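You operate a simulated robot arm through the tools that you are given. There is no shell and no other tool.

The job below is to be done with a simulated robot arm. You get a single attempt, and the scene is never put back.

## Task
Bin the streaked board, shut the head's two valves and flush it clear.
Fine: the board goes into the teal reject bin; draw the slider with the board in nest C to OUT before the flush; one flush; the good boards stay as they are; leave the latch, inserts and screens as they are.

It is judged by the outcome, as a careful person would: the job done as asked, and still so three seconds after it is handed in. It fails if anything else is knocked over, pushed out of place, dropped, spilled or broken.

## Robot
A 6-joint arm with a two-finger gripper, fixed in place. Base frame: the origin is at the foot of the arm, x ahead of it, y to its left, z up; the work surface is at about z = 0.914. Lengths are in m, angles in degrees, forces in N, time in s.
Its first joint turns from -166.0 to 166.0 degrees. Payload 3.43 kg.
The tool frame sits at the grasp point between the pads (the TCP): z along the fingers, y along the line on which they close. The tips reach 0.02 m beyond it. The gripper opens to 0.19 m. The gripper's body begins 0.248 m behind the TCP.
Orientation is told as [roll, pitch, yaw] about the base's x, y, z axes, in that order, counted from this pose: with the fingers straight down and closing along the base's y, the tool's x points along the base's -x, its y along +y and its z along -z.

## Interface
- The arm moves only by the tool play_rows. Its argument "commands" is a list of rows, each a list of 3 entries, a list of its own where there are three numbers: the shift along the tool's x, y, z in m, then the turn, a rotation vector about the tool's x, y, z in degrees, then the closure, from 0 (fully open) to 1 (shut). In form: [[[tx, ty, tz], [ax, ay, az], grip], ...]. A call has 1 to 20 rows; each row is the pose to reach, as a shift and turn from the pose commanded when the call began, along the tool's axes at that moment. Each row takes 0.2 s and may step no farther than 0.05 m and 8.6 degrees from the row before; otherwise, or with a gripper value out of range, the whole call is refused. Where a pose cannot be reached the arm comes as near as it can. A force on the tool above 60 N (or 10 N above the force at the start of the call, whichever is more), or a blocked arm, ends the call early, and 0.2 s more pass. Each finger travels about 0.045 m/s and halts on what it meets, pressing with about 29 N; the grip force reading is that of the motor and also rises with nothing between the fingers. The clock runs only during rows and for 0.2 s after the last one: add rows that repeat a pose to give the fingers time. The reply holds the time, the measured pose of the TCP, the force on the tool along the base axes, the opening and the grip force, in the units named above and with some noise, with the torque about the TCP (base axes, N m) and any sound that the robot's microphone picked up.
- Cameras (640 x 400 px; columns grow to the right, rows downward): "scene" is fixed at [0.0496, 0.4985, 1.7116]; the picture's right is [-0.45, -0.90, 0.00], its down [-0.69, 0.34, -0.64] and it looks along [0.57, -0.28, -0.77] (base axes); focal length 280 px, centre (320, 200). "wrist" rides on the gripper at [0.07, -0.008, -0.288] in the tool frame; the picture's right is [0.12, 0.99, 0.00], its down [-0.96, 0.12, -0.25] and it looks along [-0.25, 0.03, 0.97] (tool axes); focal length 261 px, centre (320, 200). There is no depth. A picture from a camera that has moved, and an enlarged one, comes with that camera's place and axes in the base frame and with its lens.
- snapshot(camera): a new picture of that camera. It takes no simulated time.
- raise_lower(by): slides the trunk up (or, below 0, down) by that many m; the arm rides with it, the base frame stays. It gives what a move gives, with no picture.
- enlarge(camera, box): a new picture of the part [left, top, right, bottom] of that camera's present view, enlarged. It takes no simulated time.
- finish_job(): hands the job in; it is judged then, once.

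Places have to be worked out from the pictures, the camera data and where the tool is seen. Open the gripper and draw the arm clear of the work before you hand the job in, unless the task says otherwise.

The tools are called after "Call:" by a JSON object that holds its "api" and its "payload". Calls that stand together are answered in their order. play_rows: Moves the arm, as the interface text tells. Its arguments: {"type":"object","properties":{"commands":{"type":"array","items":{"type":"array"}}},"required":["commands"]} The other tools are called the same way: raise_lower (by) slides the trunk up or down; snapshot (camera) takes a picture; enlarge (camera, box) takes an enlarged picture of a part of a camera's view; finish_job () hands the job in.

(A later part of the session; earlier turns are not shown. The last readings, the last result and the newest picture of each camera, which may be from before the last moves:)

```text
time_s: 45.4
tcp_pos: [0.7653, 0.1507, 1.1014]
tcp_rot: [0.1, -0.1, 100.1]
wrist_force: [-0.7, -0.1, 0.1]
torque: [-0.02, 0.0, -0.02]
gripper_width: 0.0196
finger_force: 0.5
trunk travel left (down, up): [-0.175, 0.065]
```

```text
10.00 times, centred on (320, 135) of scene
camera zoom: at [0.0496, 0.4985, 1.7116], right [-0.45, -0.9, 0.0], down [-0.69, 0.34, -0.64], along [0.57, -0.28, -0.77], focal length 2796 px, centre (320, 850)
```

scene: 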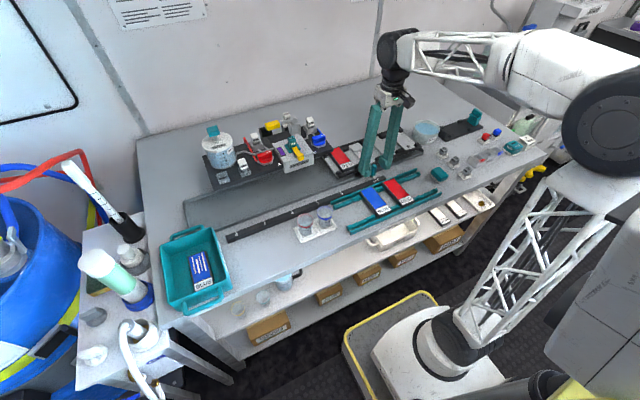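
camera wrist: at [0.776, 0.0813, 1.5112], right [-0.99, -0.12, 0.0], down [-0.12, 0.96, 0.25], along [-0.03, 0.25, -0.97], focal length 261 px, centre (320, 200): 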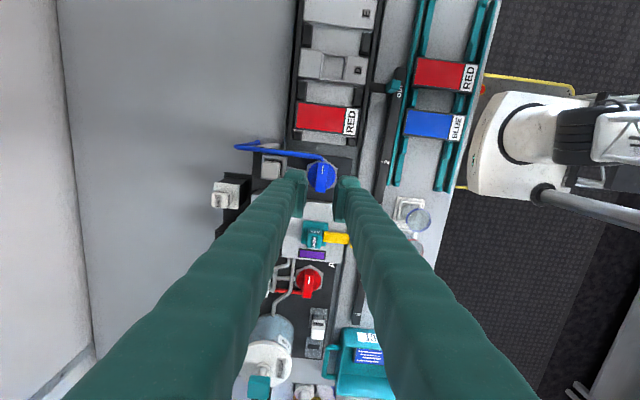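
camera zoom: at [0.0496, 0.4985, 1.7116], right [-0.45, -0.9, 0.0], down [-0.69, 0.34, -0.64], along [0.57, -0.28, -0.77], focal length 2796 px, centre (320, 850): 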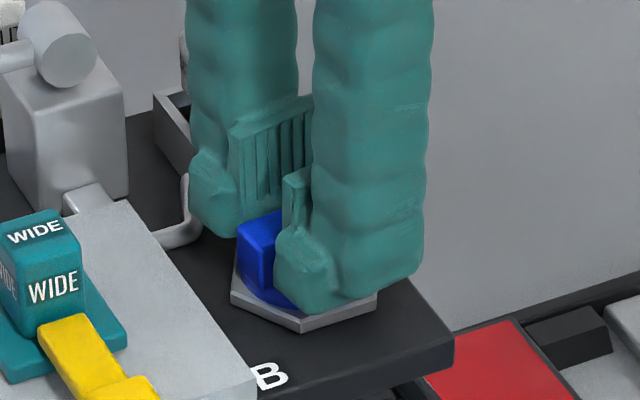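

There's no resistance at yaw 100° and the bar appears to have followed a few degrees counter-clockwise. I turn further to confirm it moves freely this way.

Call:
{"api": "play_rows", "payload": {"commands": [[[0, 0, 0], [0, 0, -6], 0.9], [[0, 0, 0], [0, 0, -12], 0.9], [[0, 0, 0], [0, 0, -18], 0.9], [[0, 0, 0], [0, 0, -18], 0.9]]}}

Call:
{"api": "enlarge", "payload": {"camera": "wrist", "box": [275, 110, 375, 200]}}

Call:
{"api": "enlarge", "payload": {"camera": "scene", "box": [300, 115, 340, 155]}}

```text
time_s: 46.4
tcp_pos: [0.7647, 0.1508, 1.1014]
tcp_rot: [0.0, -0.1, 118.1]
wrist_force: [-1.4, -0.4, 0.2]
torque: [-0.03, 0.01, 0.0]
gripper_width: 0.0202
finger_force: 1.5
trunk travel left (down, up): [-0.175, 0.065]
```

```text
4.44 times, centred on (325, 155) of wrist
camera zoom: at [0.8054, 0.0928, 1.3886], right [-0.82, -0.57, 0.0], down [-0.55, 0.79, 0.25], along [-0.14, 0.2, -0.97], focal length 1158 px, centre (298, 400)
```

zoom: 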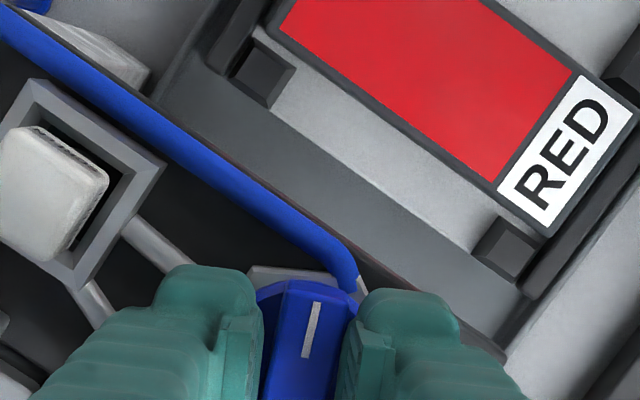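

```text
10.00 times, centred on (320, 135) of scene
camera zoom: at [0.0496, 0.4985, 1.7116], right [-0.45, -0.9, 0.0], down [-0.69, 0.34, -0.64], along [0.57, -0.28, -0.77], focal length 2796 px, centre (320, 850)
```

zoom: 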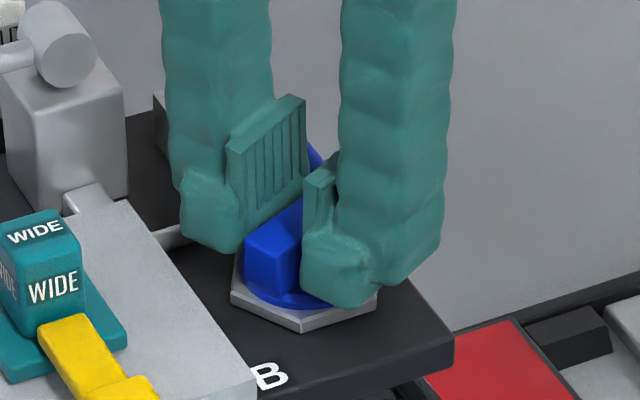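

The bar turns freely counter-clockwise, following the tool, so B started at its clockwise stop. I keep turning toward the other end in stages, checking torque.

Call:
{"api": "play_rows", "payload": {"commands": [[[0, 0, 0], [0, 0, -6], 0.9], [[0, 0, 0], [0, 0, -12], 0.9], [[0, 0, 0], [0, 0, -18], 0.9], [[0, 0, 0], [0, 0, -24], 0.9], [[0, 0, 0], [0, 0, -30], 0.9], [[0, 0, 0], [0, 0, -36], 0.9], [[0, 0, 0], [0, 0, -36], 0.9]]}}

Call:
{"api": "enlarge", "payload": {"camera": "wrist", "box": [275, 110, 375, 200]}}

Call:
{"api": "enlarge", "payload": {"camera": "scene", "box": [260, 110, 350, 170]}}

```text
time_s: 48.0
tcp_pos: [0.7654, 0.1509, 1.102]
tcp_rot: [-0.1, 0.0, 154.1]
wrist_force: [-0.7, -1.1, -0.1]
torque: [0.0, -0.05, -0.06]
gripper_width: 0.0198
finger_force: 0.9
trunk travel left (down, up): [-0.175, 0.065]
```

```text
4.44 times, centred on (325, 155) of wrist
camera zoom: at [0.832, 0.1277, 1.3888], right [-0.33, -0.94, 0.0], down [-0.92, 0.32, 0.25], along [-0.23, 0.08, -0.97], focal length 1158 px, centre (298, 400)
```

zoom: 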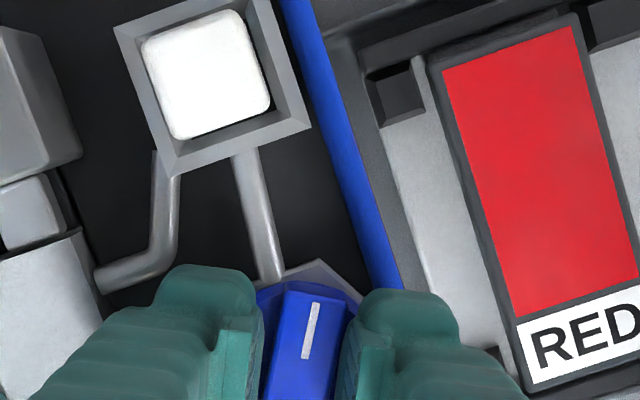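

```text
6.67 times, centred on (305, 140) of scene
camera zoom: at [0.0496, 0.4985, 1.7116], right [-0.45, -0.9, 0.0], down [-0.69, 0.34, -0.64], along [0.57, -0.28, -0.77], focal length 1864 px, centre (420, 600)
```

zoom: 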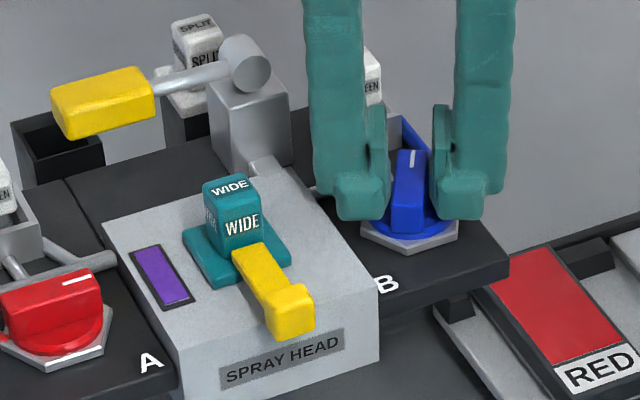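

The bar has now swung about 60° and still moves freely. I continue to the expected quarter-turn and feel for the far stop.

Call:
{"api": "play_rows", "payload": {"commands": [[[0, 0, 0], [0, 0, -6], 0.9], [[0, 0, 0], [0, 0, -12], 0.9], [[0, 0, 0], [0, 0, -18], 0.9], [[0, 0, 0], [0, 0, -24], 0.9], [[0, 0, 0], [0, 0, -28], 0.9], [[0, 0, 0], [0, 0, -28], 0.9]]}}

Call:
{"api": "enlarge", "payload": {"camera": "wrist", "box": [275, 110, 375, 200]}}

Call:
{"api": "enlarge", "payload": {"camera": "scene", "box": [260, 110, 350, 170]}}

```text
time_s: 49.4
tcp_pos: [0.7653, 0.1505, 1.1008]
tcp_rot: [-0.1, 0.0, -177.9]
wrist_force: [0.4, -1.7, -0.8]
torque: [-0.01, -0.02, 0.01]
gripper_width: 0.0196
finger_force: 0.0
trunk travel left (down, up): [-0.175, 0.065]
```

```text
4.44 times, centred on (325, 155) of wrist
camera zoom: at [0.8352, 0.1617, 1.3891], right [0.15, -0.99, 0.0], down [-0.96, -0.15, 0.25], along [-0.24, -0.04, -0.97], focal length 1158 px, centre (298, 400)
```

zoom: 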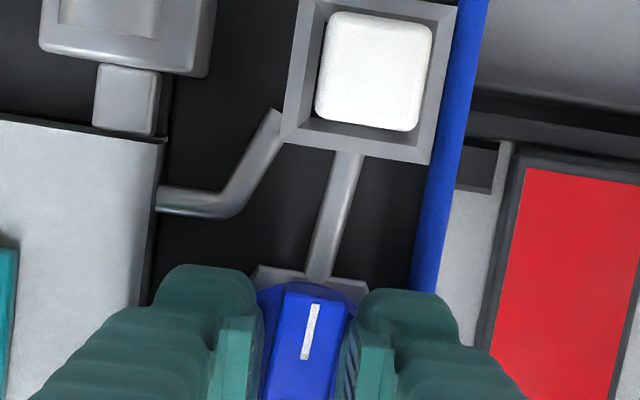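

```text
6.67 times, centred on (305, 140) of scene
camera zoom: at [0.0496, 0.4985, 1.7116], right [-0.45, -0.9, 0.0], down [-0.69, 0.34, -0.64], along [0.57, -0.28, -0.77], focal length 1864 px, centre (420, 600)
```

zoom: 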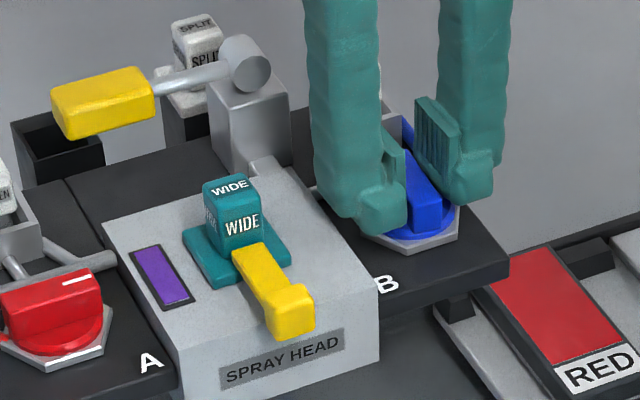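

The bar is now along x with the mark pointing back toward its screen, still with no torque. I probe a few degrees more for the stop.

Call:
{"api": "play_rows", "payload": {"commands": [[[0, 0, 0], [0, 0, -3], 0.9], [[0, 0, 0], [0, 0, -6], 0.9], [[0, 0, 0], [0, 0, -6], 0.9]]}}

Call:
{"api": "enlarge", "payload": {"camera": "wrist", "box": [275, 110, 375, 200]}}

```text
time_s: 50.2
tcp_pos: [0.765, 0.1507, 1.1012]
tcp_rot: [0.1, 0.0, -175.4]
wrist_force: [1.6, -2.6, 0.6]
torque: [-0.07, 0.04, 0.0]
gripper_width: 0.0204
finger_force: 1.5
out of reach, approached as far as the arm can: row 2, 3
trunk travel left (down, up): [-0.175, 0.065]
```

```text
4.44 times, centred on (325, 155) of wrist
camera zoom: at [0.8343, 0.1666, 1.3889], right [0.2, -0.98, 0.0], down [-0.95, -0.19, 0.25], along [-0.24, -0.05, -0.97], focal length 1158 px, centre (298, 400)
```

zoom: 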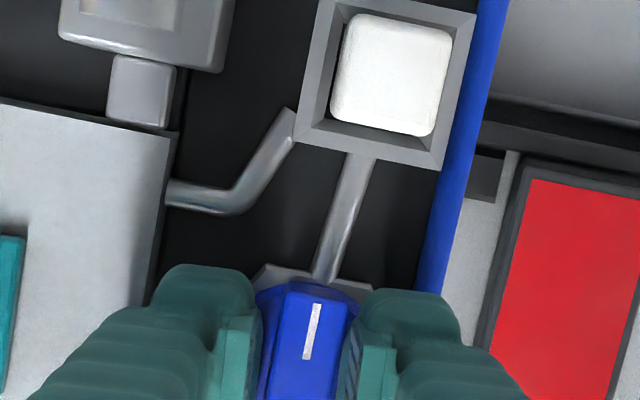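

The wrist joint is at its limit at yaw 185° with the bar near 90° and no torque yet. I lift off, unwind the wrist by 180°, and look at the bar before probing for the stop.

Call:
{"api": "play_rows", "payload": {"commands": [[[0, 0, -0.01], [0, 0, 2], 0.88], [[0, 0, -0.04], [0, 0, 5], 0.86], [[0, 0, -0.08], [0, 0, 13], 0.85], [[0, 0, -0.1], [0, 0, 21], 0.84], [[0, 0, -0.1], [0, 0, 29], 0.84], [[0, 0, -0.1], [0, 0, 37], 0.84], [[0, 0, -0.1], [0, 0, 45], 0.84], [[0, 0, -0.1], [0, 0, 53], 0.84], [[0, 0, -0.1], [0, 0, 61], 0.84], [[0, 0, -0.1], [0, 0, 69], 0.84], [[0, 0, -0.1], [0, 0, 77], 0.84], [[0, 0, -0.1], [0, 0, 85], 0.84], [[0, 0, -0.1], [0, 0, 93], 0.84], [[0, 0, -0.1], [0, 0, 101], 0.84], [[0, 0, -0.1], [0, 0, 109], 0.84], [[0, 0, -0.1], [0, 0, 117], 0.84], [[0, 0, -0.1], [0, 0, 125], 0.84], [[0, 0, -0.1], [0, 0, 133], 0.84], [[0, 0, -0.1], [0, 0, 141], 0.84], [[0, 0, -0.1], [0, 0, 149], 0.84]]}}

Call:
{"api": "enlarge", "payload": {"camera": "scene", "box": [230, 110, 350, 190]}}

```text
time_s: 54.4
tcp_pos: [0.7662, 0.1507, 1.2015]
tcp_rot: [-0.1, 0.0, 35.6]
wrist_force: [-0.2, 0.4, 0.8]
torque: [-0.02, -0.02, 0.03]
gripper_width: 0.0304
finger_force: 0.1
trunk travel left (down, up): [-0.175, 0.065]
```

```text
5.00 times, centred on (290, 150) of scene
camera zoom: at [0.0496, 0.4985, 1.7116], right [-0.45, -0.9, 0.0], down [-0.69, 0.34, -0.64], along [0.57, -0.28, -0.77], focal length 1398 px, centre (470, 450)
```

zoom: 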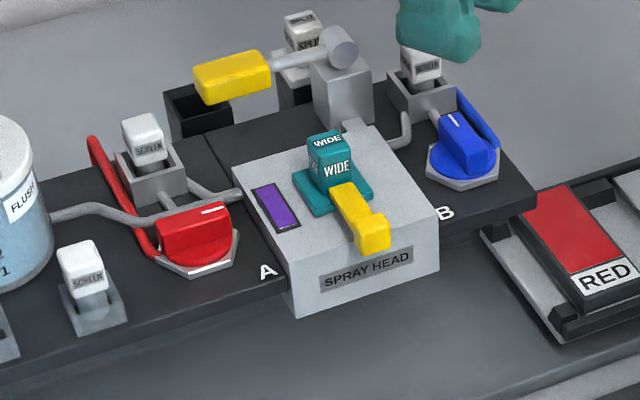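

The blue bar now points along +x in line with its pipe. I finish unwinding to yaw 0 and view B from above.

Call:
{"api": "play_rows", "payload": {"commands": [[[0, 0, 0], [0, 0, 8], 0.84], [[0, 0, 0], [0, 0, 16], 0.84], [[0, 0, 0], [0, 0, 24], 0.84], [[0, 0, 0], [0, 0, 32], 0.84], [[0, 0, 0], [0, 0, 35.6], 0.84], [[0, 0, 0], [0, 0, 35.6], 0.84]]}}

Call:
{"api": "enlarge", "payload": {"camera": "wrist", "box": [260, 120, 380, 220]}}

Call:
{"api": "snapshot", "payload": {"camera": "wrist"}}

```text
time_s: 55.8
tcp_pos: [0.7649, 0.1503, 1.2002]
tcp_rot: [-0.1, 0.0, -0.1]
wrist_force: [0.0, -0.1, -1.0]
torque: [-0.03, -0.02, 0.0]
gripper_width: 0.0305
finger_force: 0.0
trunk travel left (down, up): [-0.175, 0.065]
```

```text
4.00 times, centred on (320, 170) of wrist
camera zoom: at [0.6944, 0.1439, 1.4884], right [-0.12, 0.99, 0.0], down [0.96, 0.12, 0.25], along [0.25, 0.03, -0.97], focal length 1043 px, centre (320, 320)
```

zoom: 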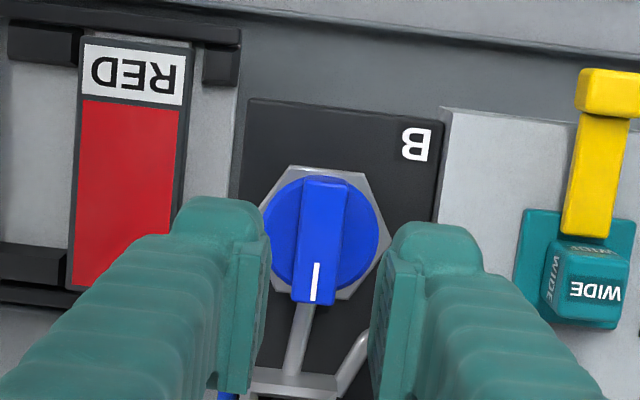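

```text
taken
camera wrist: at [0.6944, 0.1439, 1.4884], right [-0.12, 0.99, 0.0], down [0.96, 0.12, 0.25], along [0.25, 0.03, -0.97], focal length 261 px, centre (320, 200)
```

wrist: 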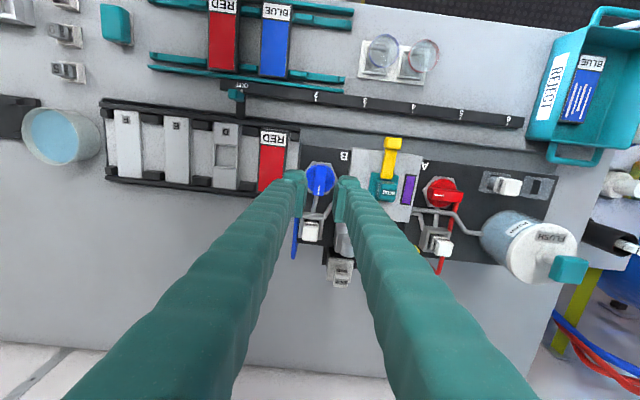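

The bar is lined up with x. I lower over it again at yaw 0, narrow the gap, and turn a little more counter-clockwise to find whether the stop is there.

Call:
{"api": "play_rows", "payload": {"commands": [[[0, 0, 0.04], [0, 0, 0], 0.84], [[0, 0, 0.075], [0, 0, 0], 0.84], [[0, 0, 0.09], [0, 0, 0], 0.84], [[0, 0, 0.098], [0, 0, 0], 0.84], [[0, 0, 0.098], [0, 0, 0], 0.88], [[0, 0, 0.099], [0, 0, 0], 0.9], [[0, 0, 0.099], [0, 0, 0], 0.9]]}}

Call:
{"api": "enlarge", "payload": {"camera": "wrist", "box": [260, 110, 380, 210]}}

Call:
{"api": "enlarge", "payload": {"camera": "scene", "box": [290, 110, 350, 160]}}

```text
time_s: 57.4
tcp_pos: [0.7647, 0.1502, 1.1021]
tcp_rot: [-0.1, 0.0, 0.0]
wrist_force: [0.2, -0.2, -0.8]
torque: [0.01, 0.01, 0.0]
gripper_width: 0.0191
finger_force: 0.0
trunk travel left (down, up): [-0.175, 0.065]
```

```text
4.00 times, centred on (320, 160) of wrist
camera zoom: at [0.6942, 0.1435, 1.3894], right [-0.12, 0.99, 0.0], down [0.96, 0.12, 0.25], along [0.25, 0.03, -0.97], focal length 1043 px, centre (320, 360)
```

zoom: 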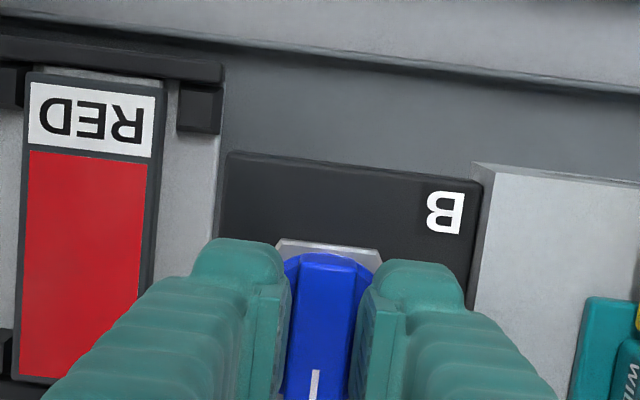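

```text
8.00 times, centred on (320, 135) of scene
camera zoom: at [0.0496, 0.4985, 1.7116], right [-0.45, -0.9, 0.0], down [-0.69, 0.34, -0.64], along [0.57, -0.28, -0.77], focal length 2237 px, centre (320, 720)
```

zoom: 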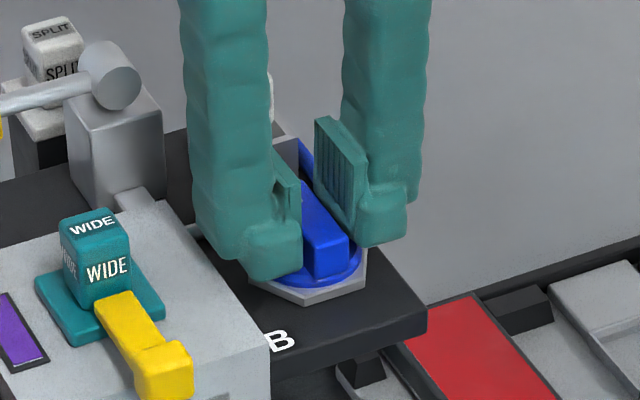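

No contact yet. I turn 4° then 8° counter-clockwise in small steps, watching torque and the clearance to the head block.

Call:
{"api": "play_rows", "payload": {"commands": [[[0, 0, 0], [0, 0, -3], 0.9], [[0, 0, 0], [0, 0, -6], 0.9], [[0, 0, 0], [0, 0, -8], 0.9], [[0, 0, 0], [0, 0, -8], 0.9]]}}

Call:
{"api": "enlarge", "payload": {"camera": "wrist", "box": [260, 110, 380, 210]}}

Call:
{"api": "enlarge", "payload": {"camera": "scene", "box": [290, 110, 350, 160]}}

```text
time_s: 58.4
tcp_pos: [0.7658, 0.1492, 1.1026]
tcp_rot: [-0.1, -0.1, 8.0]
wrist_force: [-0.6, -1.8, -0.3]
torque: [-0.03, -0.03, -0.27]
gripper_width: 0.02
finger_force: 12.1
trunk travel left (down, up): [-0.175, 0.065]
```

```text
4.00 times, centred on (320, 160) of wrist
camera zoom: at [0.6963, 0.1336, 1.3897], right [-0.26, 0.97, 0.0], down [0.94, 0.25, 0.25], along [0.24, 0.06, -0.97], focal length 1043 px, centre (320, 360)
```

zoom: 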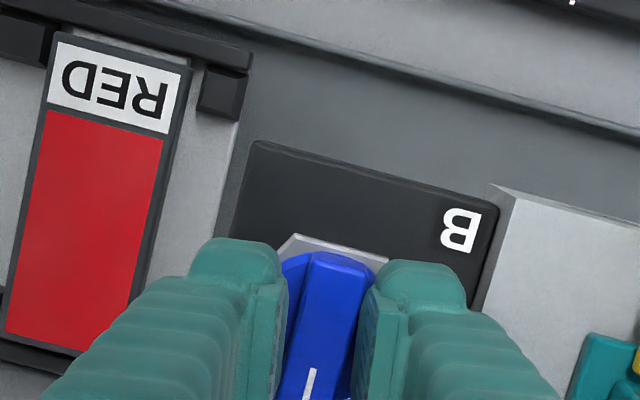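

```text
8.00 times, centred on (320, 135) of scene
camera zoom: at [0.0496, 0.4985, 1.7116], right [-0.45, -0.9, 0.0], down [-0.69, 0.34, -0.64], along [0.57, -0.28, -0.77], focal length 2237 px, centre (320, 720)
```

zoom: 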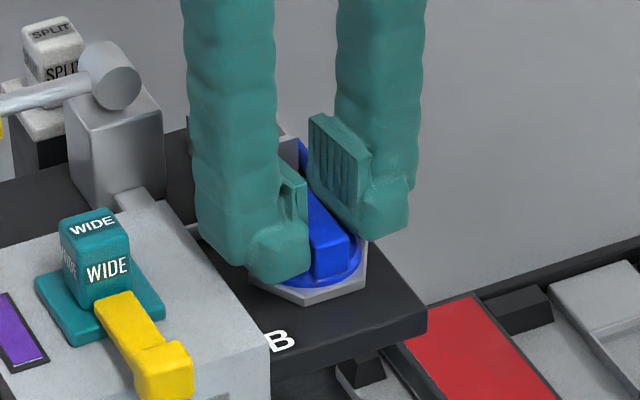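

The torque of -0.27 N·m at +8° mirrors the first stop, so B turns exactly a quarter between two stops. There's a notice on the wall; I zoom in on it in case it explains the valve positions.

Call:
{"api": "enlarge", "payload": {"camera": "scene", "box": [95, 0, 215, 40]}}

Call:
{"api": "enlarge", "payload": {"camera": "scene", "box": [255, 130, 305, 175]}}

Call:
{"api": "enlarge", "payload": {"camera": "scene", "box": [0, 0, 80, 110]}}

```text
5.33 times, centred on (155, 20) of scene
camera zoom: at [0.0496, 0.4985, 1.7116], right [-0.45, -0.9, 0.0], down [-0.69, 0.34, -0.64], along [0.57, -0.28, -0.77], focal length 1491 px, centre (1200, 1160)
```

zoom: 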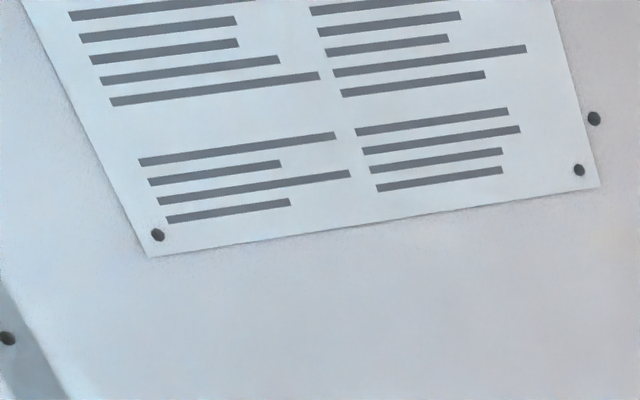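

```text
8.89 times, centred on (280, 152) of scene
camera zoom: at [0.0496, 0.4985, 1.7116], right [-0.45, -0.9, 0.0], down [-0.69, 0.34, -0.64], along [0.57, -0.28, -0.77], focal length 2485 px, centre (676, 622)
```

zoom: 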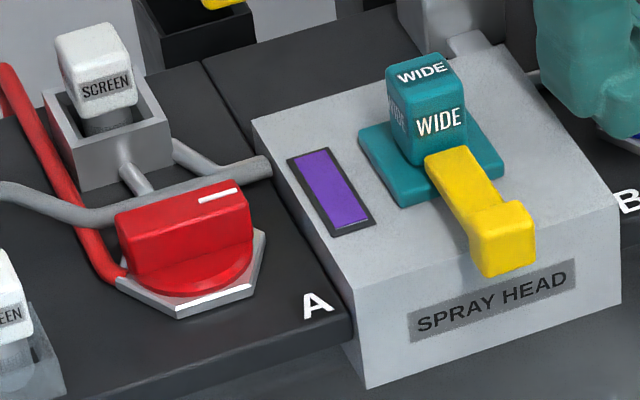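

```text
3.64 times, centred on (40, 55) of scene
camera zoom: at [0.0496, 0.4985, 1.7116], right [-0.45, -0.9, 0.0], down [-0.69, 0.34, -0.64], along [0.57, -0.28, -0.77], focal length 1017 px, centre (1338, 727)
```

zoom: 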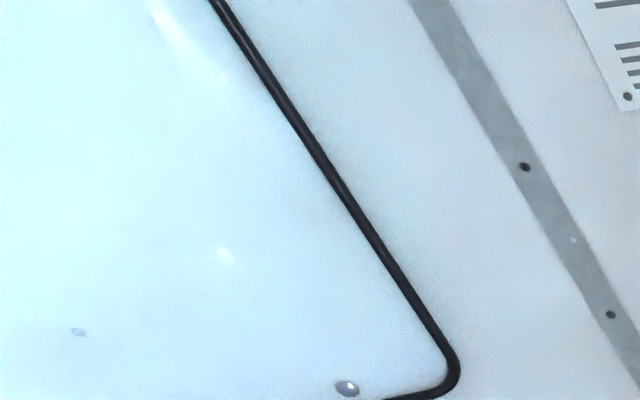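

The notice has no readable text and the head window is still purple. The knob is a pointer type that started at one stop, feeding the head, so the other quarter-turn stop is shut, and B is now there. I return to yaw 0, lift clear and check B.

Call:
{"api": "play_rows", "payload": {"commands": [[[0, 0, 0], [0, 0, 3], 0.9], [[0, 0, 0], [0, 0, 6], 0.88], [[0, 0, -0.01], [0, 0, 7], 0.86], [[0, 0, -0.04], [0, 0, 8], 0.86], [[0, 0, -0.08], [0, 0, 8], 0.86], [[0, 0, -0.12], [0, 0, 8], 0.86], [[0, 0, -0.12], [0, 0, 8], 0.86]]}}

Call:
{"api": "enlarge", "payload": {"camera": "wrist", "box": [260, 120, 460, 260]}}

Call:
{"api": "enlarge", "payload": {"camera": "scene", "box": [230, 110, 350, 190]}}

```text
time_s: 60.0
tcp_pos: [0.7653, 0.1495, 1.2224]
tcp_rot: [-0.1, -0.1, 0.0]
wrist_force: [0.2, -0.8, -0.6]
torque: [0.02, 0.01, -0.02]
gripper_width: 0.0265
finger_force: 0.1
trunk travel left (down, up): [-0.175, 0.065]
```

```text
2.86 times, centred on (360, 190) of wrist
camera zoom: at [0.6944, 0.1429, 1.5105], right [-0.12, 0.99, 0.0], down [0.96, 0.12, 0.25], along [0.25, 0.03, -0.97], focal length 745 px, centre (206, 229)
```

zoom: 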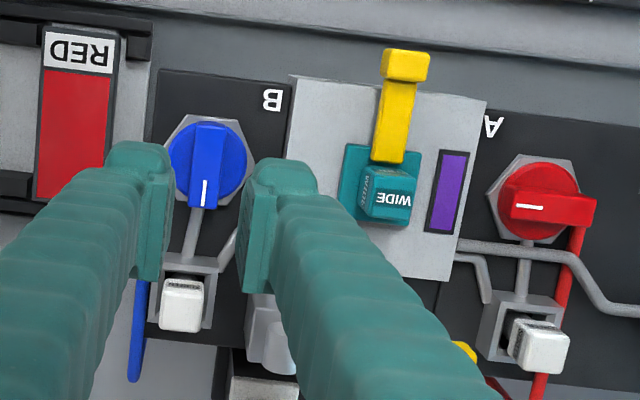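

```text
5.00 times, centred on (290, 150) of scene
camera zoom: at [0.0496, 0.4985, 1.7116], right [-0.45, -0.9, 0.0], down [-0.69, 0.34, -0.64], along [0.57, -0.28, -0.77], focal length 1398 px, centre (470, 450)
```

zoom: 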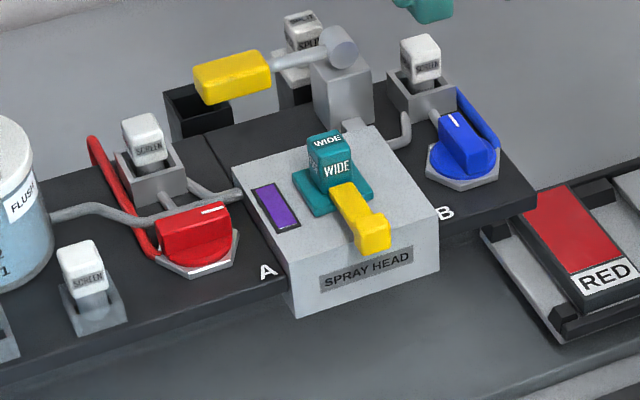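

B is at its other stop, pointing back in line with x. Now valve A: I move above (0.765, 0.350) and yaw to -90° so that the counter-clockwise turn stays within the wrist's range.

Call:
{"api": "play_rows", "payload": {"commands": [[[0, 0.02, 0], [0, 0, 8], 0.84], [[0, 0.04, 0], [0, 0, 16], 0.84], [[0, 0.06, 0], [0, 0, 24], 0.84], [[0, 0.08, 0], [0, 0, 32], 0.84], [[0, 0.1, 0], [0, 0, 40], 0.84], [[0, 0.12, 0], [0, 0, 48], 0.84], [[0, 0.14, 0], [0, 0, 56], 0.84], [[0, 0.16, 0], [0, 0, 64], 0.84], [[0, 0.18, 0], [0, 0, 72], 0.84], [[0, 0.195, 0], [0, 0, 80], 0.84], [[0, 0.2005, 0], [0, 0, 88], 0.84], [[0, 0.2005, 0], [0, 0, 90], 0.84], [[0, 0.2005, 0], [0, 0, 90], 0.84]]}}

Call:
{"api": "snapshot", "payload": {"camera": "wrist"}}

Call:
{"api": "enlarge", "payload": {"camera": "wrist", "box": [260, 120, 380, 220]}}

Call:
{"api": "enlarge", "payload": {"camera": "scene", "box": [190, 80, 330, 190]}}

```text
time_s: 62.8
tcp_pos: [0.7651, 0.3517, 1.2212]
tcp_rot: [0.0, -0.1, -89.9]
wrist_force: [-0.8, 0.1, 0.0]
torque: [-0.04, 0.0, 0.01]
gripper_width: 0.0302
finger_force: 0.0
trunk travel left (down, up): [-0.175, 0.065]
```

```text
taken
camera wrist: at [0.7567, 0.4232, 1.5089], right [0.99, 0.12, 0.0], down [0.11, -0.96, 0.25], along [0.03, -0.25, -0.97], focal length 261 px, centre (320, 200)
```

wrist: 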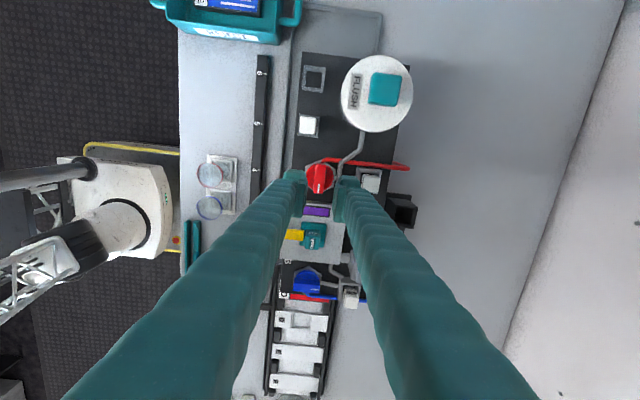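

```text
4.00 times, centred on (320, 170) of wrist
camera zoom: at [0.7567, 0.4232, 1.5089], right [0.99, 0.12, 0.0], down [0.11, -0.96, 0.25], along [0.03, -0.25, -0.97], focal length 1043 px, centre (320, 320)
```

zoom: 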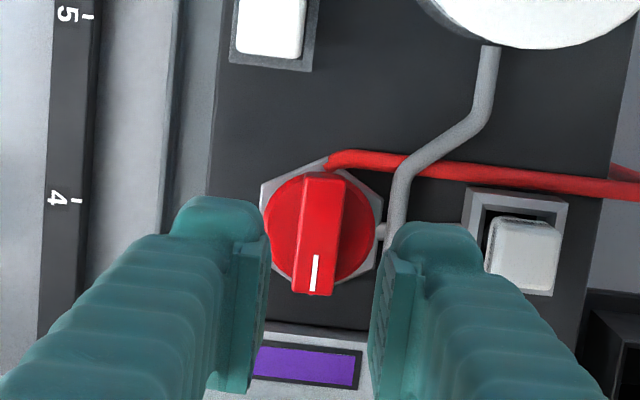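

```text
3.64 times, centred on (260, 135) of scene
camera zoom: at [0.0496, 0.4985, 1.7116], right [-0.45, -0.9, 0.0], down [-0.69, 0.34, -0.64], along [0.57, -0.28, -0.77], focal length 1017 px, centre (538, 436)
```

zoom: 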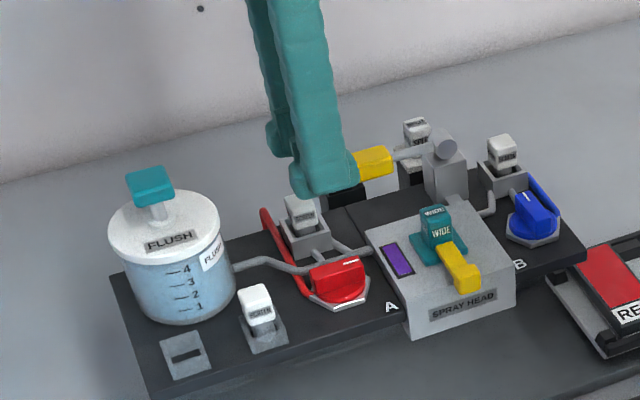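

Valve A's bar is centred under the tool. The flush pipe's top is at about z 1.085 just behind it, so I lower only until the toes are at about 1.09, above that pipe.

Call:
{"api": "play_rows", "payload": {"commands": [[[0, 0, 0.04], [0, 0, 0], 0.86], [[0, 0, 0.08], [0, 0, 0], 0.86], [[0, 0, 0.1], [0, 0, 0], 0.86], [[0, 0, 0.11], [0, 0, 0], 0.86], [[0, 0, 0.112], [0, 0, 0], 0.86], [[0, 0, 0.112], [0, 0, 0], 0.86]]}}

Call:
{"api": "enlarge", "payload": {"camera": "wrist", "box": [260, 110, 380, 210]}}

Call:
{"api": "enlarge", "payload": {"camera": "scene", "box": [235, 120, 295, 175]}}

```text
time_s: 64.2
tcp_pos: [0.7647, 0.3506, 1.1095]
tcp_rot: [0.0, -0.1, -89.9]
wrist_force: [-0.1, -0.3, 0.7]
torque: [-0.03, 0.0, -0.02]
gripper_width: 0.0269
finger_force: 0.1
trunk travel left (down, up): [-0.175, 0.065]
```

```text
4.00 times, centred on (320, 160) of wrist
camera zoom: at [0.7564, 0.4228, 1.3972], right [0.99, 0.12, 0.0], down [0.12, -0.96, 0.25], along [0.03, -0.25, -0.97], focal length 1043 px, centre (320, 360)
```

zoom: 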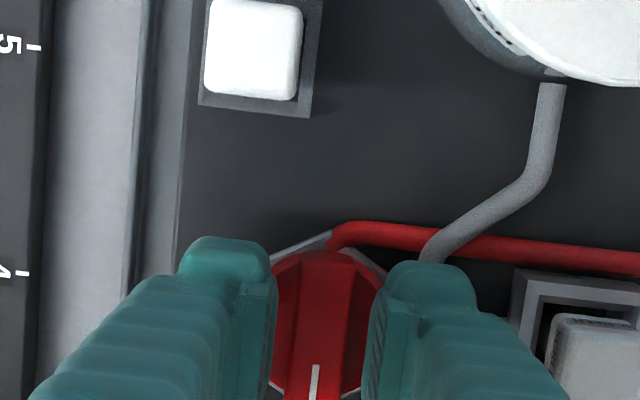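

```text
7.27 times, centred on (265, 148) of scene
camera zoom: at [0.0496, 0.4985, 1.7116], right [-0.45, -0.9, 0.0], down [-0.69, 0.34, -0.64], along [0.57, -0.28, -0.77], focal length 2034 px, centre (720, 582)
```

zoom: 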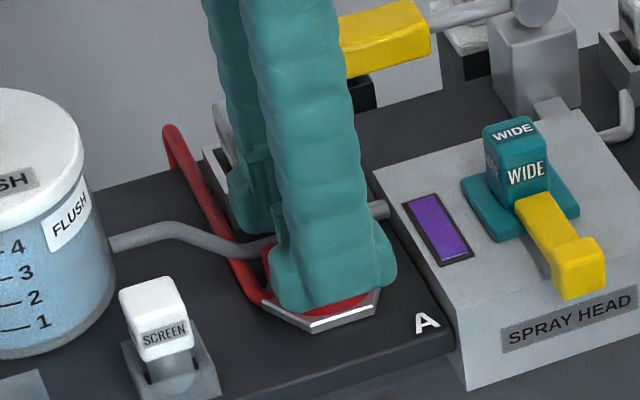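

No contact at z 1.1095. I narrow the gap over the bar and start the counter-clockwise turn in small steps.

Call:
{"api": "play_rows", "payload": {"commands": [[[0, 0, 0.001], [0, 0, 0], 0.9], [[0, 0, 0.001], [0, 0, 0], 0.925], [[0, 0, 0.001], [0, 0, 0], 0.94], [[0, 0, 0.001], [0, 0, 0], 0.94], [[0, 0, 0.001], [0, 0, -6], 0.94], [[0, 0, 0.001], [0, 0, -12], 0.94], [[0, 0, 0.001], [0, 0, -12], 0.94]]}}

Call:
{"api": "enlarge", "payload": {"camera": "wrist", "box": [260, 110, 380, 210]}}

Call:
{"api": "enlarge", "payload": {"camera": "scene", "box": [235, 120, 295, 175]}}

```text
time_s: 65.8
tcp_pos: [0.7655, 0.3501, 1.1091]
tcp_rot: [0.0, -0.1, -77.9]
wrist_force: [-1.8, -1.6, 9.5]
torque: [0.02, 0.02, 0.0]
gripper_width: 0.0141
finger_force: 21.2
trunk travel left (down, up): [-0.175, 0.065]
```

```text
4.00 times, centred on (320, 160) of wrist
camera zoom: at [0.7416, 0.4193, 1.3962], right [0.95, 0.32, 0.0], down [0.31, -0.92, 0.25], along [0.08, -0.24, -0.97], focal length 1043 px, centre (320, 360)
```

zoom: 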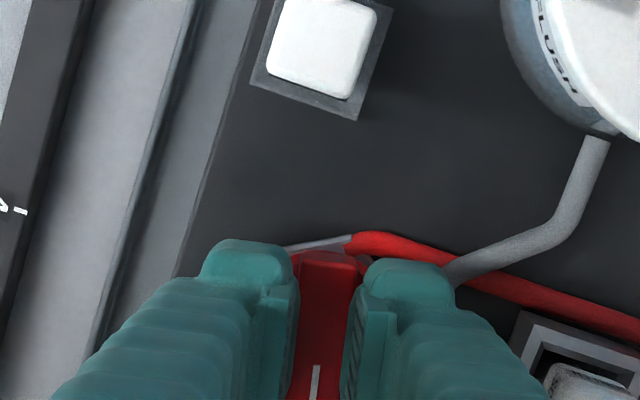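

```text
7.27 times, centred on (265, 148) of scene
camera zoom: at [0.0496, 0.4985, 1.7116], right [-0.45, -0.9, 0.0], down [-0.69, 0.34, -0.64], along [0.57, -0.28, -0.77], focal length 2034 px, centre (720, 582)
```

zoom: 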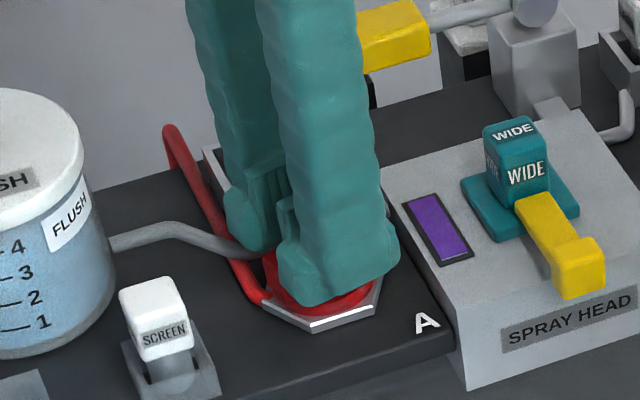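

The toes hold the bar lightly at 14 mm and it follows the tool with no torque. I relax the squeeze a touch and continue counter-clockwise.

Call:
{"api": "play_rows", "payload": {"commands": [[[0, 0, 0], [0, 0, -6], 0.928], [[0, 0, 0], [0, 0, -12], 0.928], [[0, 0, 0], [0, 0, -18], 0.928], [[0, 0, 0], [0, 0, -24], 0.928], [[0, 0, 0], [0, 0, -30], 0.928], [[0, 0, 0], [0, 0, -36], 0.928], [[0, 0, 0], [0, 0, -36], 0.928]]}}

Call:
{"api": "enlarge", "payload": {"camera": "wrist", "box": [260, 110, 380, 210]}}

Call:
{"api": "enlarge", "payload": {"camera": "scene", "box": [235, 120, 295, 175]}}

```text
time_s: 67.4
tcp_pos: [0.7661, 0.3507, 1.1091]
tcp_rot: [0.0, -0.2, -41.8]
wrist_force: [-2.8, -0.9, 2.2]
torque: [-0.04, -0.01, 0.03]
gripper_width: 0.015
finger_force: 1.3
trunk travel left (down, up): [-0.175, 0.065]
```

```text
4.00 times, centred on (320, 160) of wrist
camera zoom: at [0.7067, 0.3931, 1.3964], right [0.57, 0.82, 0.0], down [0.79, -0.56, 0.25], along [0.2, -0.14, -0.97], focal length 1043 px, centre (320, 360)
```

zoom: 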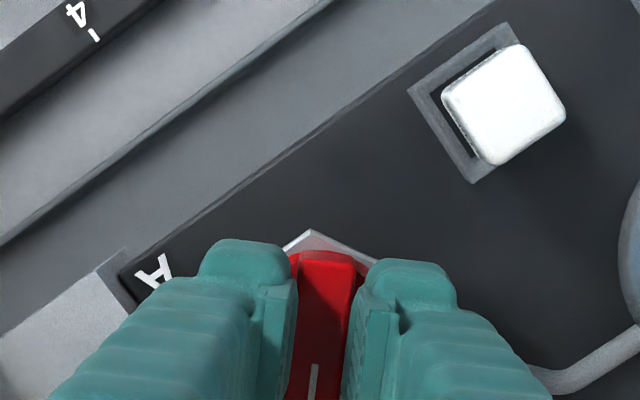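

```text
7.27 times, centred on (265, 148) of scene
camera zoom: at [0.0496, 0.4985, 1.7116], right [-0.45, -0.9, 0.0], down [-0.69, 0.34, -0.64], along [0.57, -0.28, -0.77], focal length 2034 px, centre (720, 582)
```

zoom: 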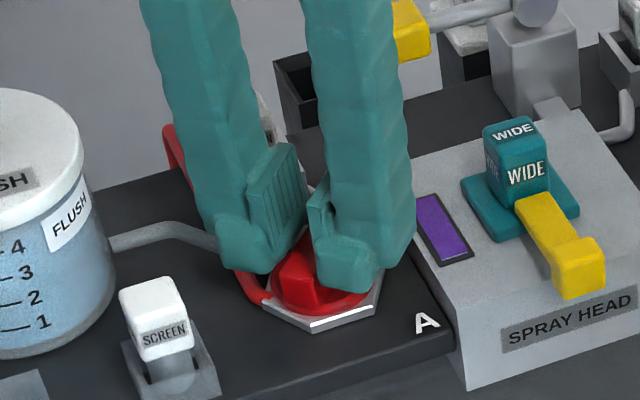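

Valve A is about halfway round, following freely. I continue to the quarter-turn and then feel for the stop.

Call:
{"api": "play_rows", "payload": {"commands": [[[0, 0, 0], [0, 0, -6], 0.928], [[0, 0, 0], [0, 0, -12], 0.928], [[0, 0, 0], [0, 0, -18], 0.928], [[0, 0, 0], [0, 0, -24], 0.928], [[0, 0, 0], [0, 0, -30], 0.928], [[0, 0, 0], [0, 0, -36], 0.928], [[0, 0, 0], [0, 0, -42], 0.928], [[0, 0, 0], [0, 0, -42], 0.928]]}}

Call:
{"api": "enlarge", "payload": {"camera": "wrist", "box": [260, 110, 380, 210]}}

Call:
{"api": "enlarge", "payload": {"camera": "scene", "box": [235, 120, 295, 175]}}

```text
time_s: 69.2
tcp_pos: [0.7654, 0.3504, 1.1082]
tcp_rot: [-0.1, -0.1, 0.1]
wrist_force: [0.3, -3.1, 0.6]
torque: [-0.02, -0.04, 0.0]
gripper_width: 0.0153
finger_force: 1.4
trunk travel left (down, up): [-0.175, 0.065]
```

```text
4.00 times, centred on (320, 160) of wrist
camera zoom: at [0.6946, 0.3438, 1.3964], right [-0.12, 0.99, 0.0], down [0.96, 0.12, 0.25], along [0.25, 0.03, -0.97], focal length 1043 px, centre (320, 360)
```

zoom: 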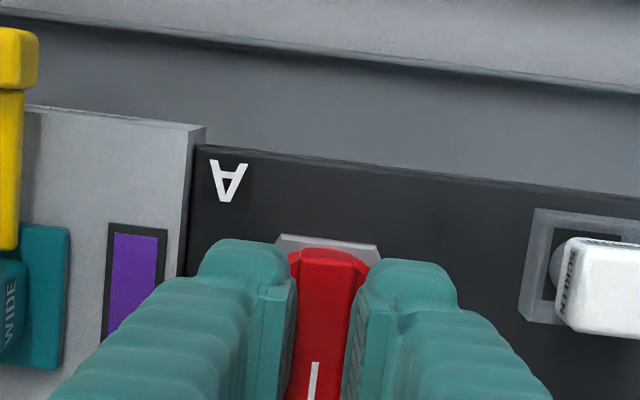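

```text
7.27 times, centred on (265, 148) of scene
camera zoom: at [0.0496, 0.4985, 1.7116], right [-0.45, -0.9, 0.0], down [-0.69, 0.34, -0.64], along [0.57, -0.28, -0.77], focal length 2034 px, centre (720, 582)
```

zoom: 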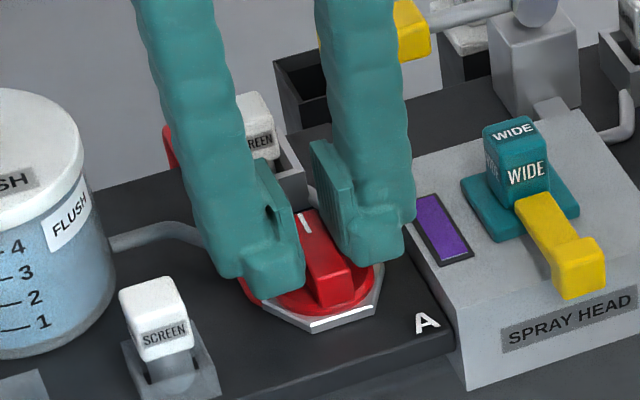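

The bar is nearly along x. I turn a few more degrees to seat it on the stop.

Call:
{"api": "play_rows", "payload": {"commands": [[[0, 0, 0], [0, 0, -2], 0.928], [[0, 0, 0], [0, 0, -4], 0.928], [[0, 0, 0], [0, 0, -6], 0.928], [[0, 0, 0], [0, 0, -6], 0.928]]}}

Call:
{"api": "enlarge", "payload": {"camera": "wrist", "box": [260, 110, 380, 210]}}

```text
time_s: 70.2
tcp_pos: [0.7642, 0.351, 1.1089]
tcp_rot: [-0.2, 0.1, 6.0]
wrist_force: [-0.8, -5.3, 3.3]
torque: [-0.1, 0.03, -0.09]
gripper_width: 0.0169
finger_force: 2.6
trunk travel left (down, up): [-0.175, 0.065]
```

```text
4.00 times, centred on (320, 160) of wrist
camera zoom: at [0.6957, 0.3362, 1.3966], right [-0.22, 0.97, 0.0], down [0.94, 0.22, 0.25], along [0.24, 0.05, -0.97], focal length 1043 px, centre (320, 360)
```

zoom: 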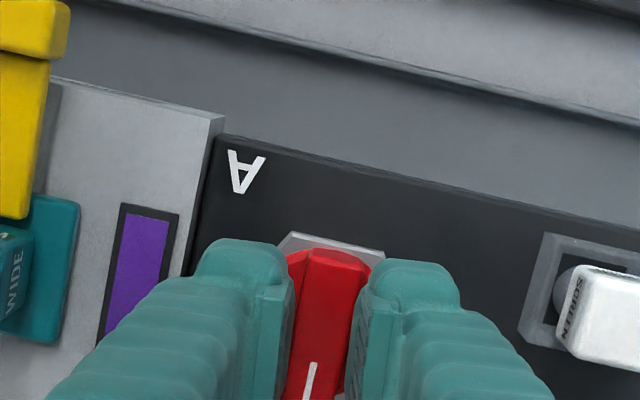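

Torque is building and the bar no longer follows, which matches the stop. I press 3° more to seat it, then back off and lift clear.

Call:
{"api": "play_rows", "payload": {"commands": [[[0, 0, 0], [0, 0, -3], 0.928], [[0, 0, 0], [0, 0, -3], 0.928]]}}

Call:
{"api": "play_rows", "payload": {"commands": [[[0, 0, 0], [0, 0, 3], 0.91], [[0, 0, 0], [0, 0, 6], 0.89], [[0, 0, 0], [0, 0, 8], 0.87], [[0, 0, -0.01], [0, 0, 9], 0.86], [[0, 0, -0.04], [0, 0, 9], 0.86], [[0, 0, -0.08], [0, 0, 9], 0.86], [[0, 0, -0.12], [0, 0, 9], 0.86], [[0, 0, -0.15], [0, 0, 9], 0.86], [[0, 0, -0.15], [0, 0, 9], 0.86]]}}

Call:
{"api": "snapshot", "payload": {"camera": "wrist"}}

Call:
{"api": "enlarge", "payload": {"camera": "scene", "box": [190, 100, 350, 200]}}

```text
time_s: 70.8
tcp_pos: [0.7651, 0.3506, 1.1096]
tcp_rot: [-0.1, -0.1, 9.0]
wrist_force: [1.5, -6.2, 13.7]
torque: [-0.09, -0.03, -0.98]
gripper_width: 0.0161
finger_force: 36.4
trunk travel left (down, up): [-0.175, 0.065]
```

```text
time_s: 72.8
tcp_pos: [0.7641, 0.3509, 1.2581]
tcp_rot: [-0.1, 0.0, 0.1]
wrist_force: [-0.1, -0.7, 0.2]
torque: [-0.02, -0.01, -0.02]
gripper_width: 0.0266
finger_force: 0.0
trunk travel left (down, up): [-0.175, 0.065]
```

```text
taken
camera wrist: at [0.6937, 0.3441, 1.547], right [-0.12, 0.99, 0.0], down [0.96, 0.12, 0.25], along [0.25, 0.03, -0.97], focal length 261 px, centre (320, 200)
```

wrist: 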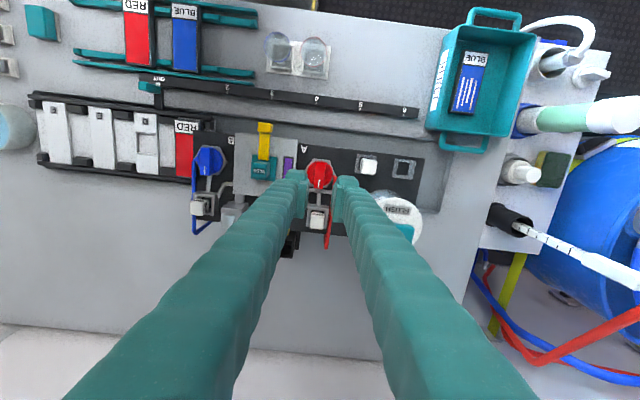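

```text
4.00 times, centred on (270, 150) of scene
camera zoom: at [0.0496, 0.4985, 1.7116], right [-0.45, -0.9, 0.0], down [-0.69, 0.34, -0.64], along [0.57, -0.28, -0.77], focal length 1118 px, centre (520, 400)
```

zoom: 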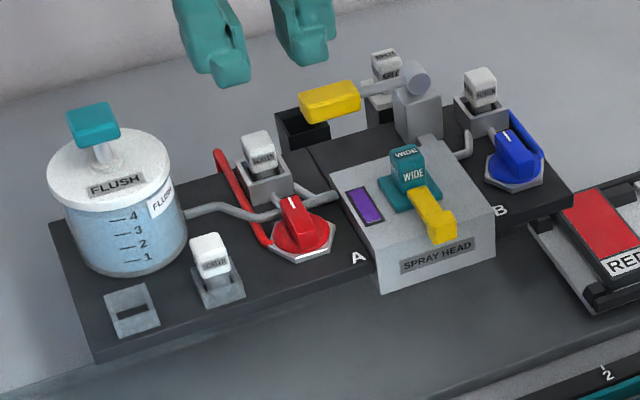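

Both bars now point away along x at their stops. Before flushing, I zoom in on both valves and the window for any marks the bars had been hiding.

Call:
{"api": "enlarge", "payload": {"camera": "wrist", "box": [190, 140, 230, 180]}}

Call:
{"api": "enlarge", "payload": {"camera": "wrist", "box": [295, 145, 345, 200]}}

Call:
{"api": "enlarge", "payload": {"camera": "scene", "box": [250, 135, 340, 175]}}

Call:
{"api": "enlarge", "payload": {"camera": "wrist", "box": [240, 120, 330, 190]}}

```text
10.00 times, centred on (210, 160) of wrist
camera zoom: at [0.6937, 0.3441, 1.547], right [-0.12, 0.99, 0.0], down [0.96, 0.12, 0.25], along [0.25, 0.03, -0.97], focal length 2606 px, centre (1420, 600)
```

zoom: 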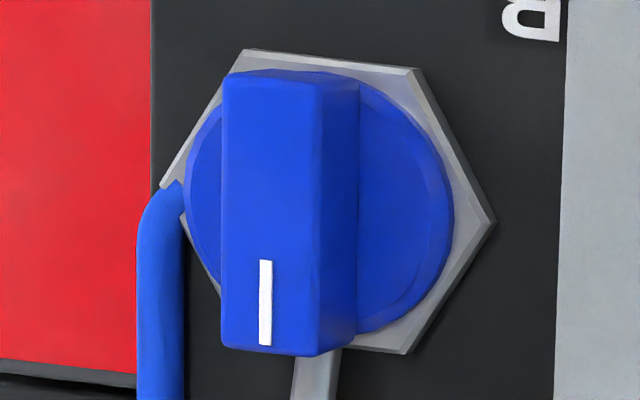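

```text
7.27 times, centred on (320, 172) of wrist
camera zoom: at [0.6937, 0.3441, 1.547], right [-0.12, 0.99, 0.0], down [0.96, 0.12, 0.25], along [0.25, 0.03, -0.97], focal length 1896 px, centre (320, 400)
```

zoom: 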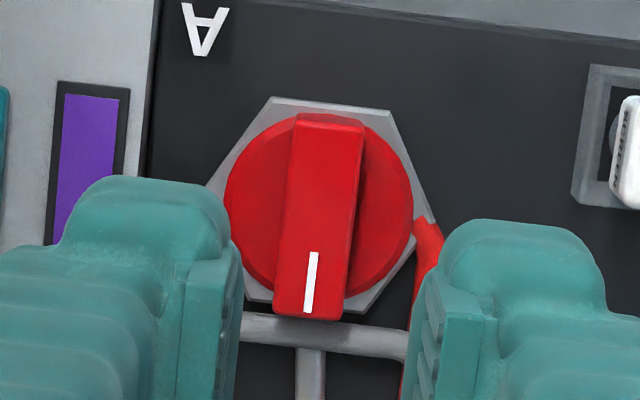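

```text
7.11 times, centred on (295, 155) of scene
camera zoom: at [0.0496, 0.4985, 1.7116], right [-0.45, -0.9, 0.0], down [-0.69, 0.34, -0.64], along [0.57, -0.28, -0.77], focal length 1988 px, centre (498, 520)
```

zoom: 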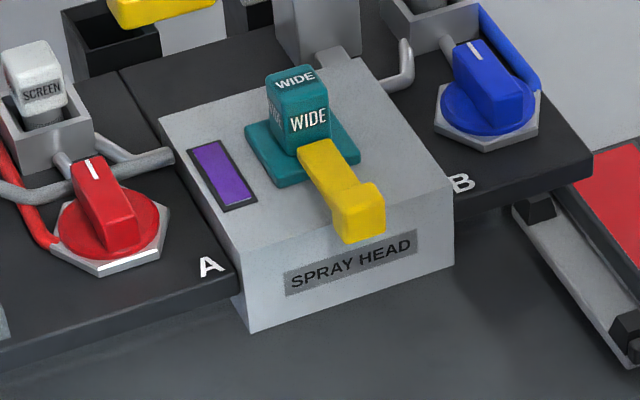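

```text
5.71 times, centred on (285, 155) of wrist
camera zoom: at [0.6937, 0.3441, 1.547], right [-0.12, 0.99, 0.0], down [0.96, 0.12, 0.25], along [0.25, 0.03, -0.97], focal length 1489 px, centre (520, 457)
```

zoom: 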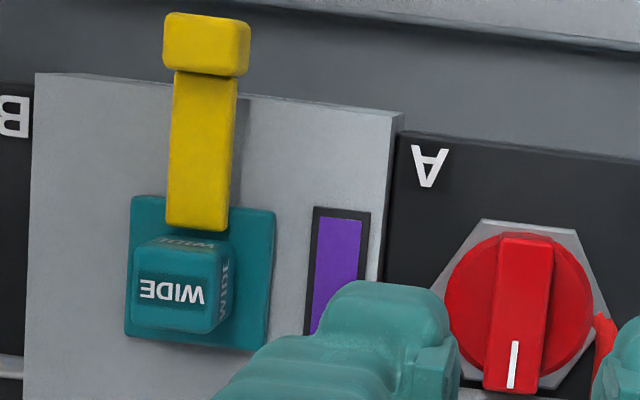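

No hidden marks; both valves sit at their second stop. The flush plunger's top works out at (0.8225, 0.477, 1.198), about 39 mm square with a 2–3 cm stroke. I close the gripper and move above it.

Call:
{"api": "play_rows", "payload": {"commands": [[[0, 0, -0.015], [0, 0, 0], 0.9], [[-0.015, 0.03, -0.015], [0, 0, 0], 0.95], [[-0.03, 0.06, -0.015], [0, 0, 0], 1.0], [[-0.045, 0.095, -0.015], [0, 0, 0], 1.0], [[-0.0584, 0.126, -0.015], [0, 0, 0], 1.0], [[-0.0584, 0.126, -0.015], [0, 0, 0], 1.0]]}}

Call:
{"api": "snapshot", "payload": {"camera": "wrist"}}

Call:
{"api": "enlarge", "payload": {"camera": "wrist", "box": [260, 100, 380, 210]}}

Call:
{"api": "enlarge", "payload": {"camera": "scene", "box": [180, 80, 280, 190]}}

```text
time_s: 74.2
tcp_pos: [0.7882, 0.4477, 1.2257]
tcp_rot: [-0.1, -0.2, 0.0]
wrist_force: [-0.8, 0.2, -0.6]
torque: [0.03, -0.01, -0.02]
gripper_width: 0.0002
finger_force: 29.6
out of reach, approached as far as the arm can: row 1, 2, 3, 4, 5, 6
trunk travel left (down, up): [-0.175, 0.065]
```

```text
taken
camera wrist: at [0.7166, 0.4403, 1.5134], right [-0.12, 0.99, 0.0], down [0.96, 0.12, 0.25], along [0.25, 0.03, -0.97], focal length 261 px, centre (320, 200)
```

wrist: 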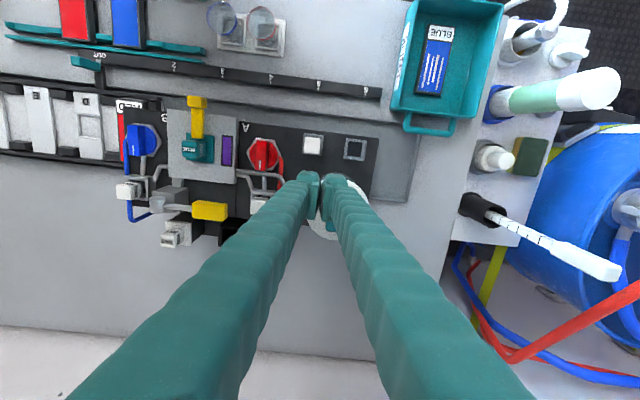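

```text
3.64 times, centred on (320, 155) of wrist
camera zoom: at [0.7166, 0.4403, 1.5134], right [-0.12, 0.99, 0.0], down [0.96, 0.12, 0.25], along [0.25, 0.03, -0.97], focal length 948 px, centre (320, 364)
```

zoom: 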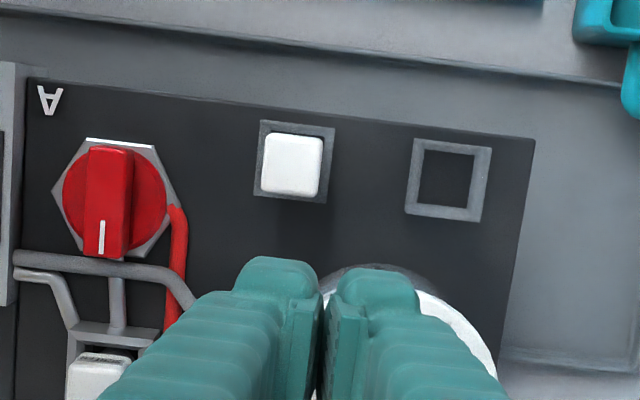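

```text
3.64 times, centred on (230, 135) of scene
camera zoom: at [0.0496, 0.4985, 1.7116], right [-0.45, -0.9, 0.0], down [-0.69, 0.34, -0.64], along [0.57, -0.28, -0.77], focal length 1017 px, centre (647, 436)
```

zoom: 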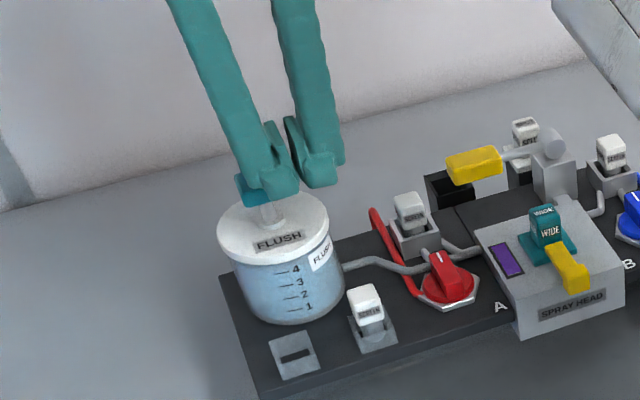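

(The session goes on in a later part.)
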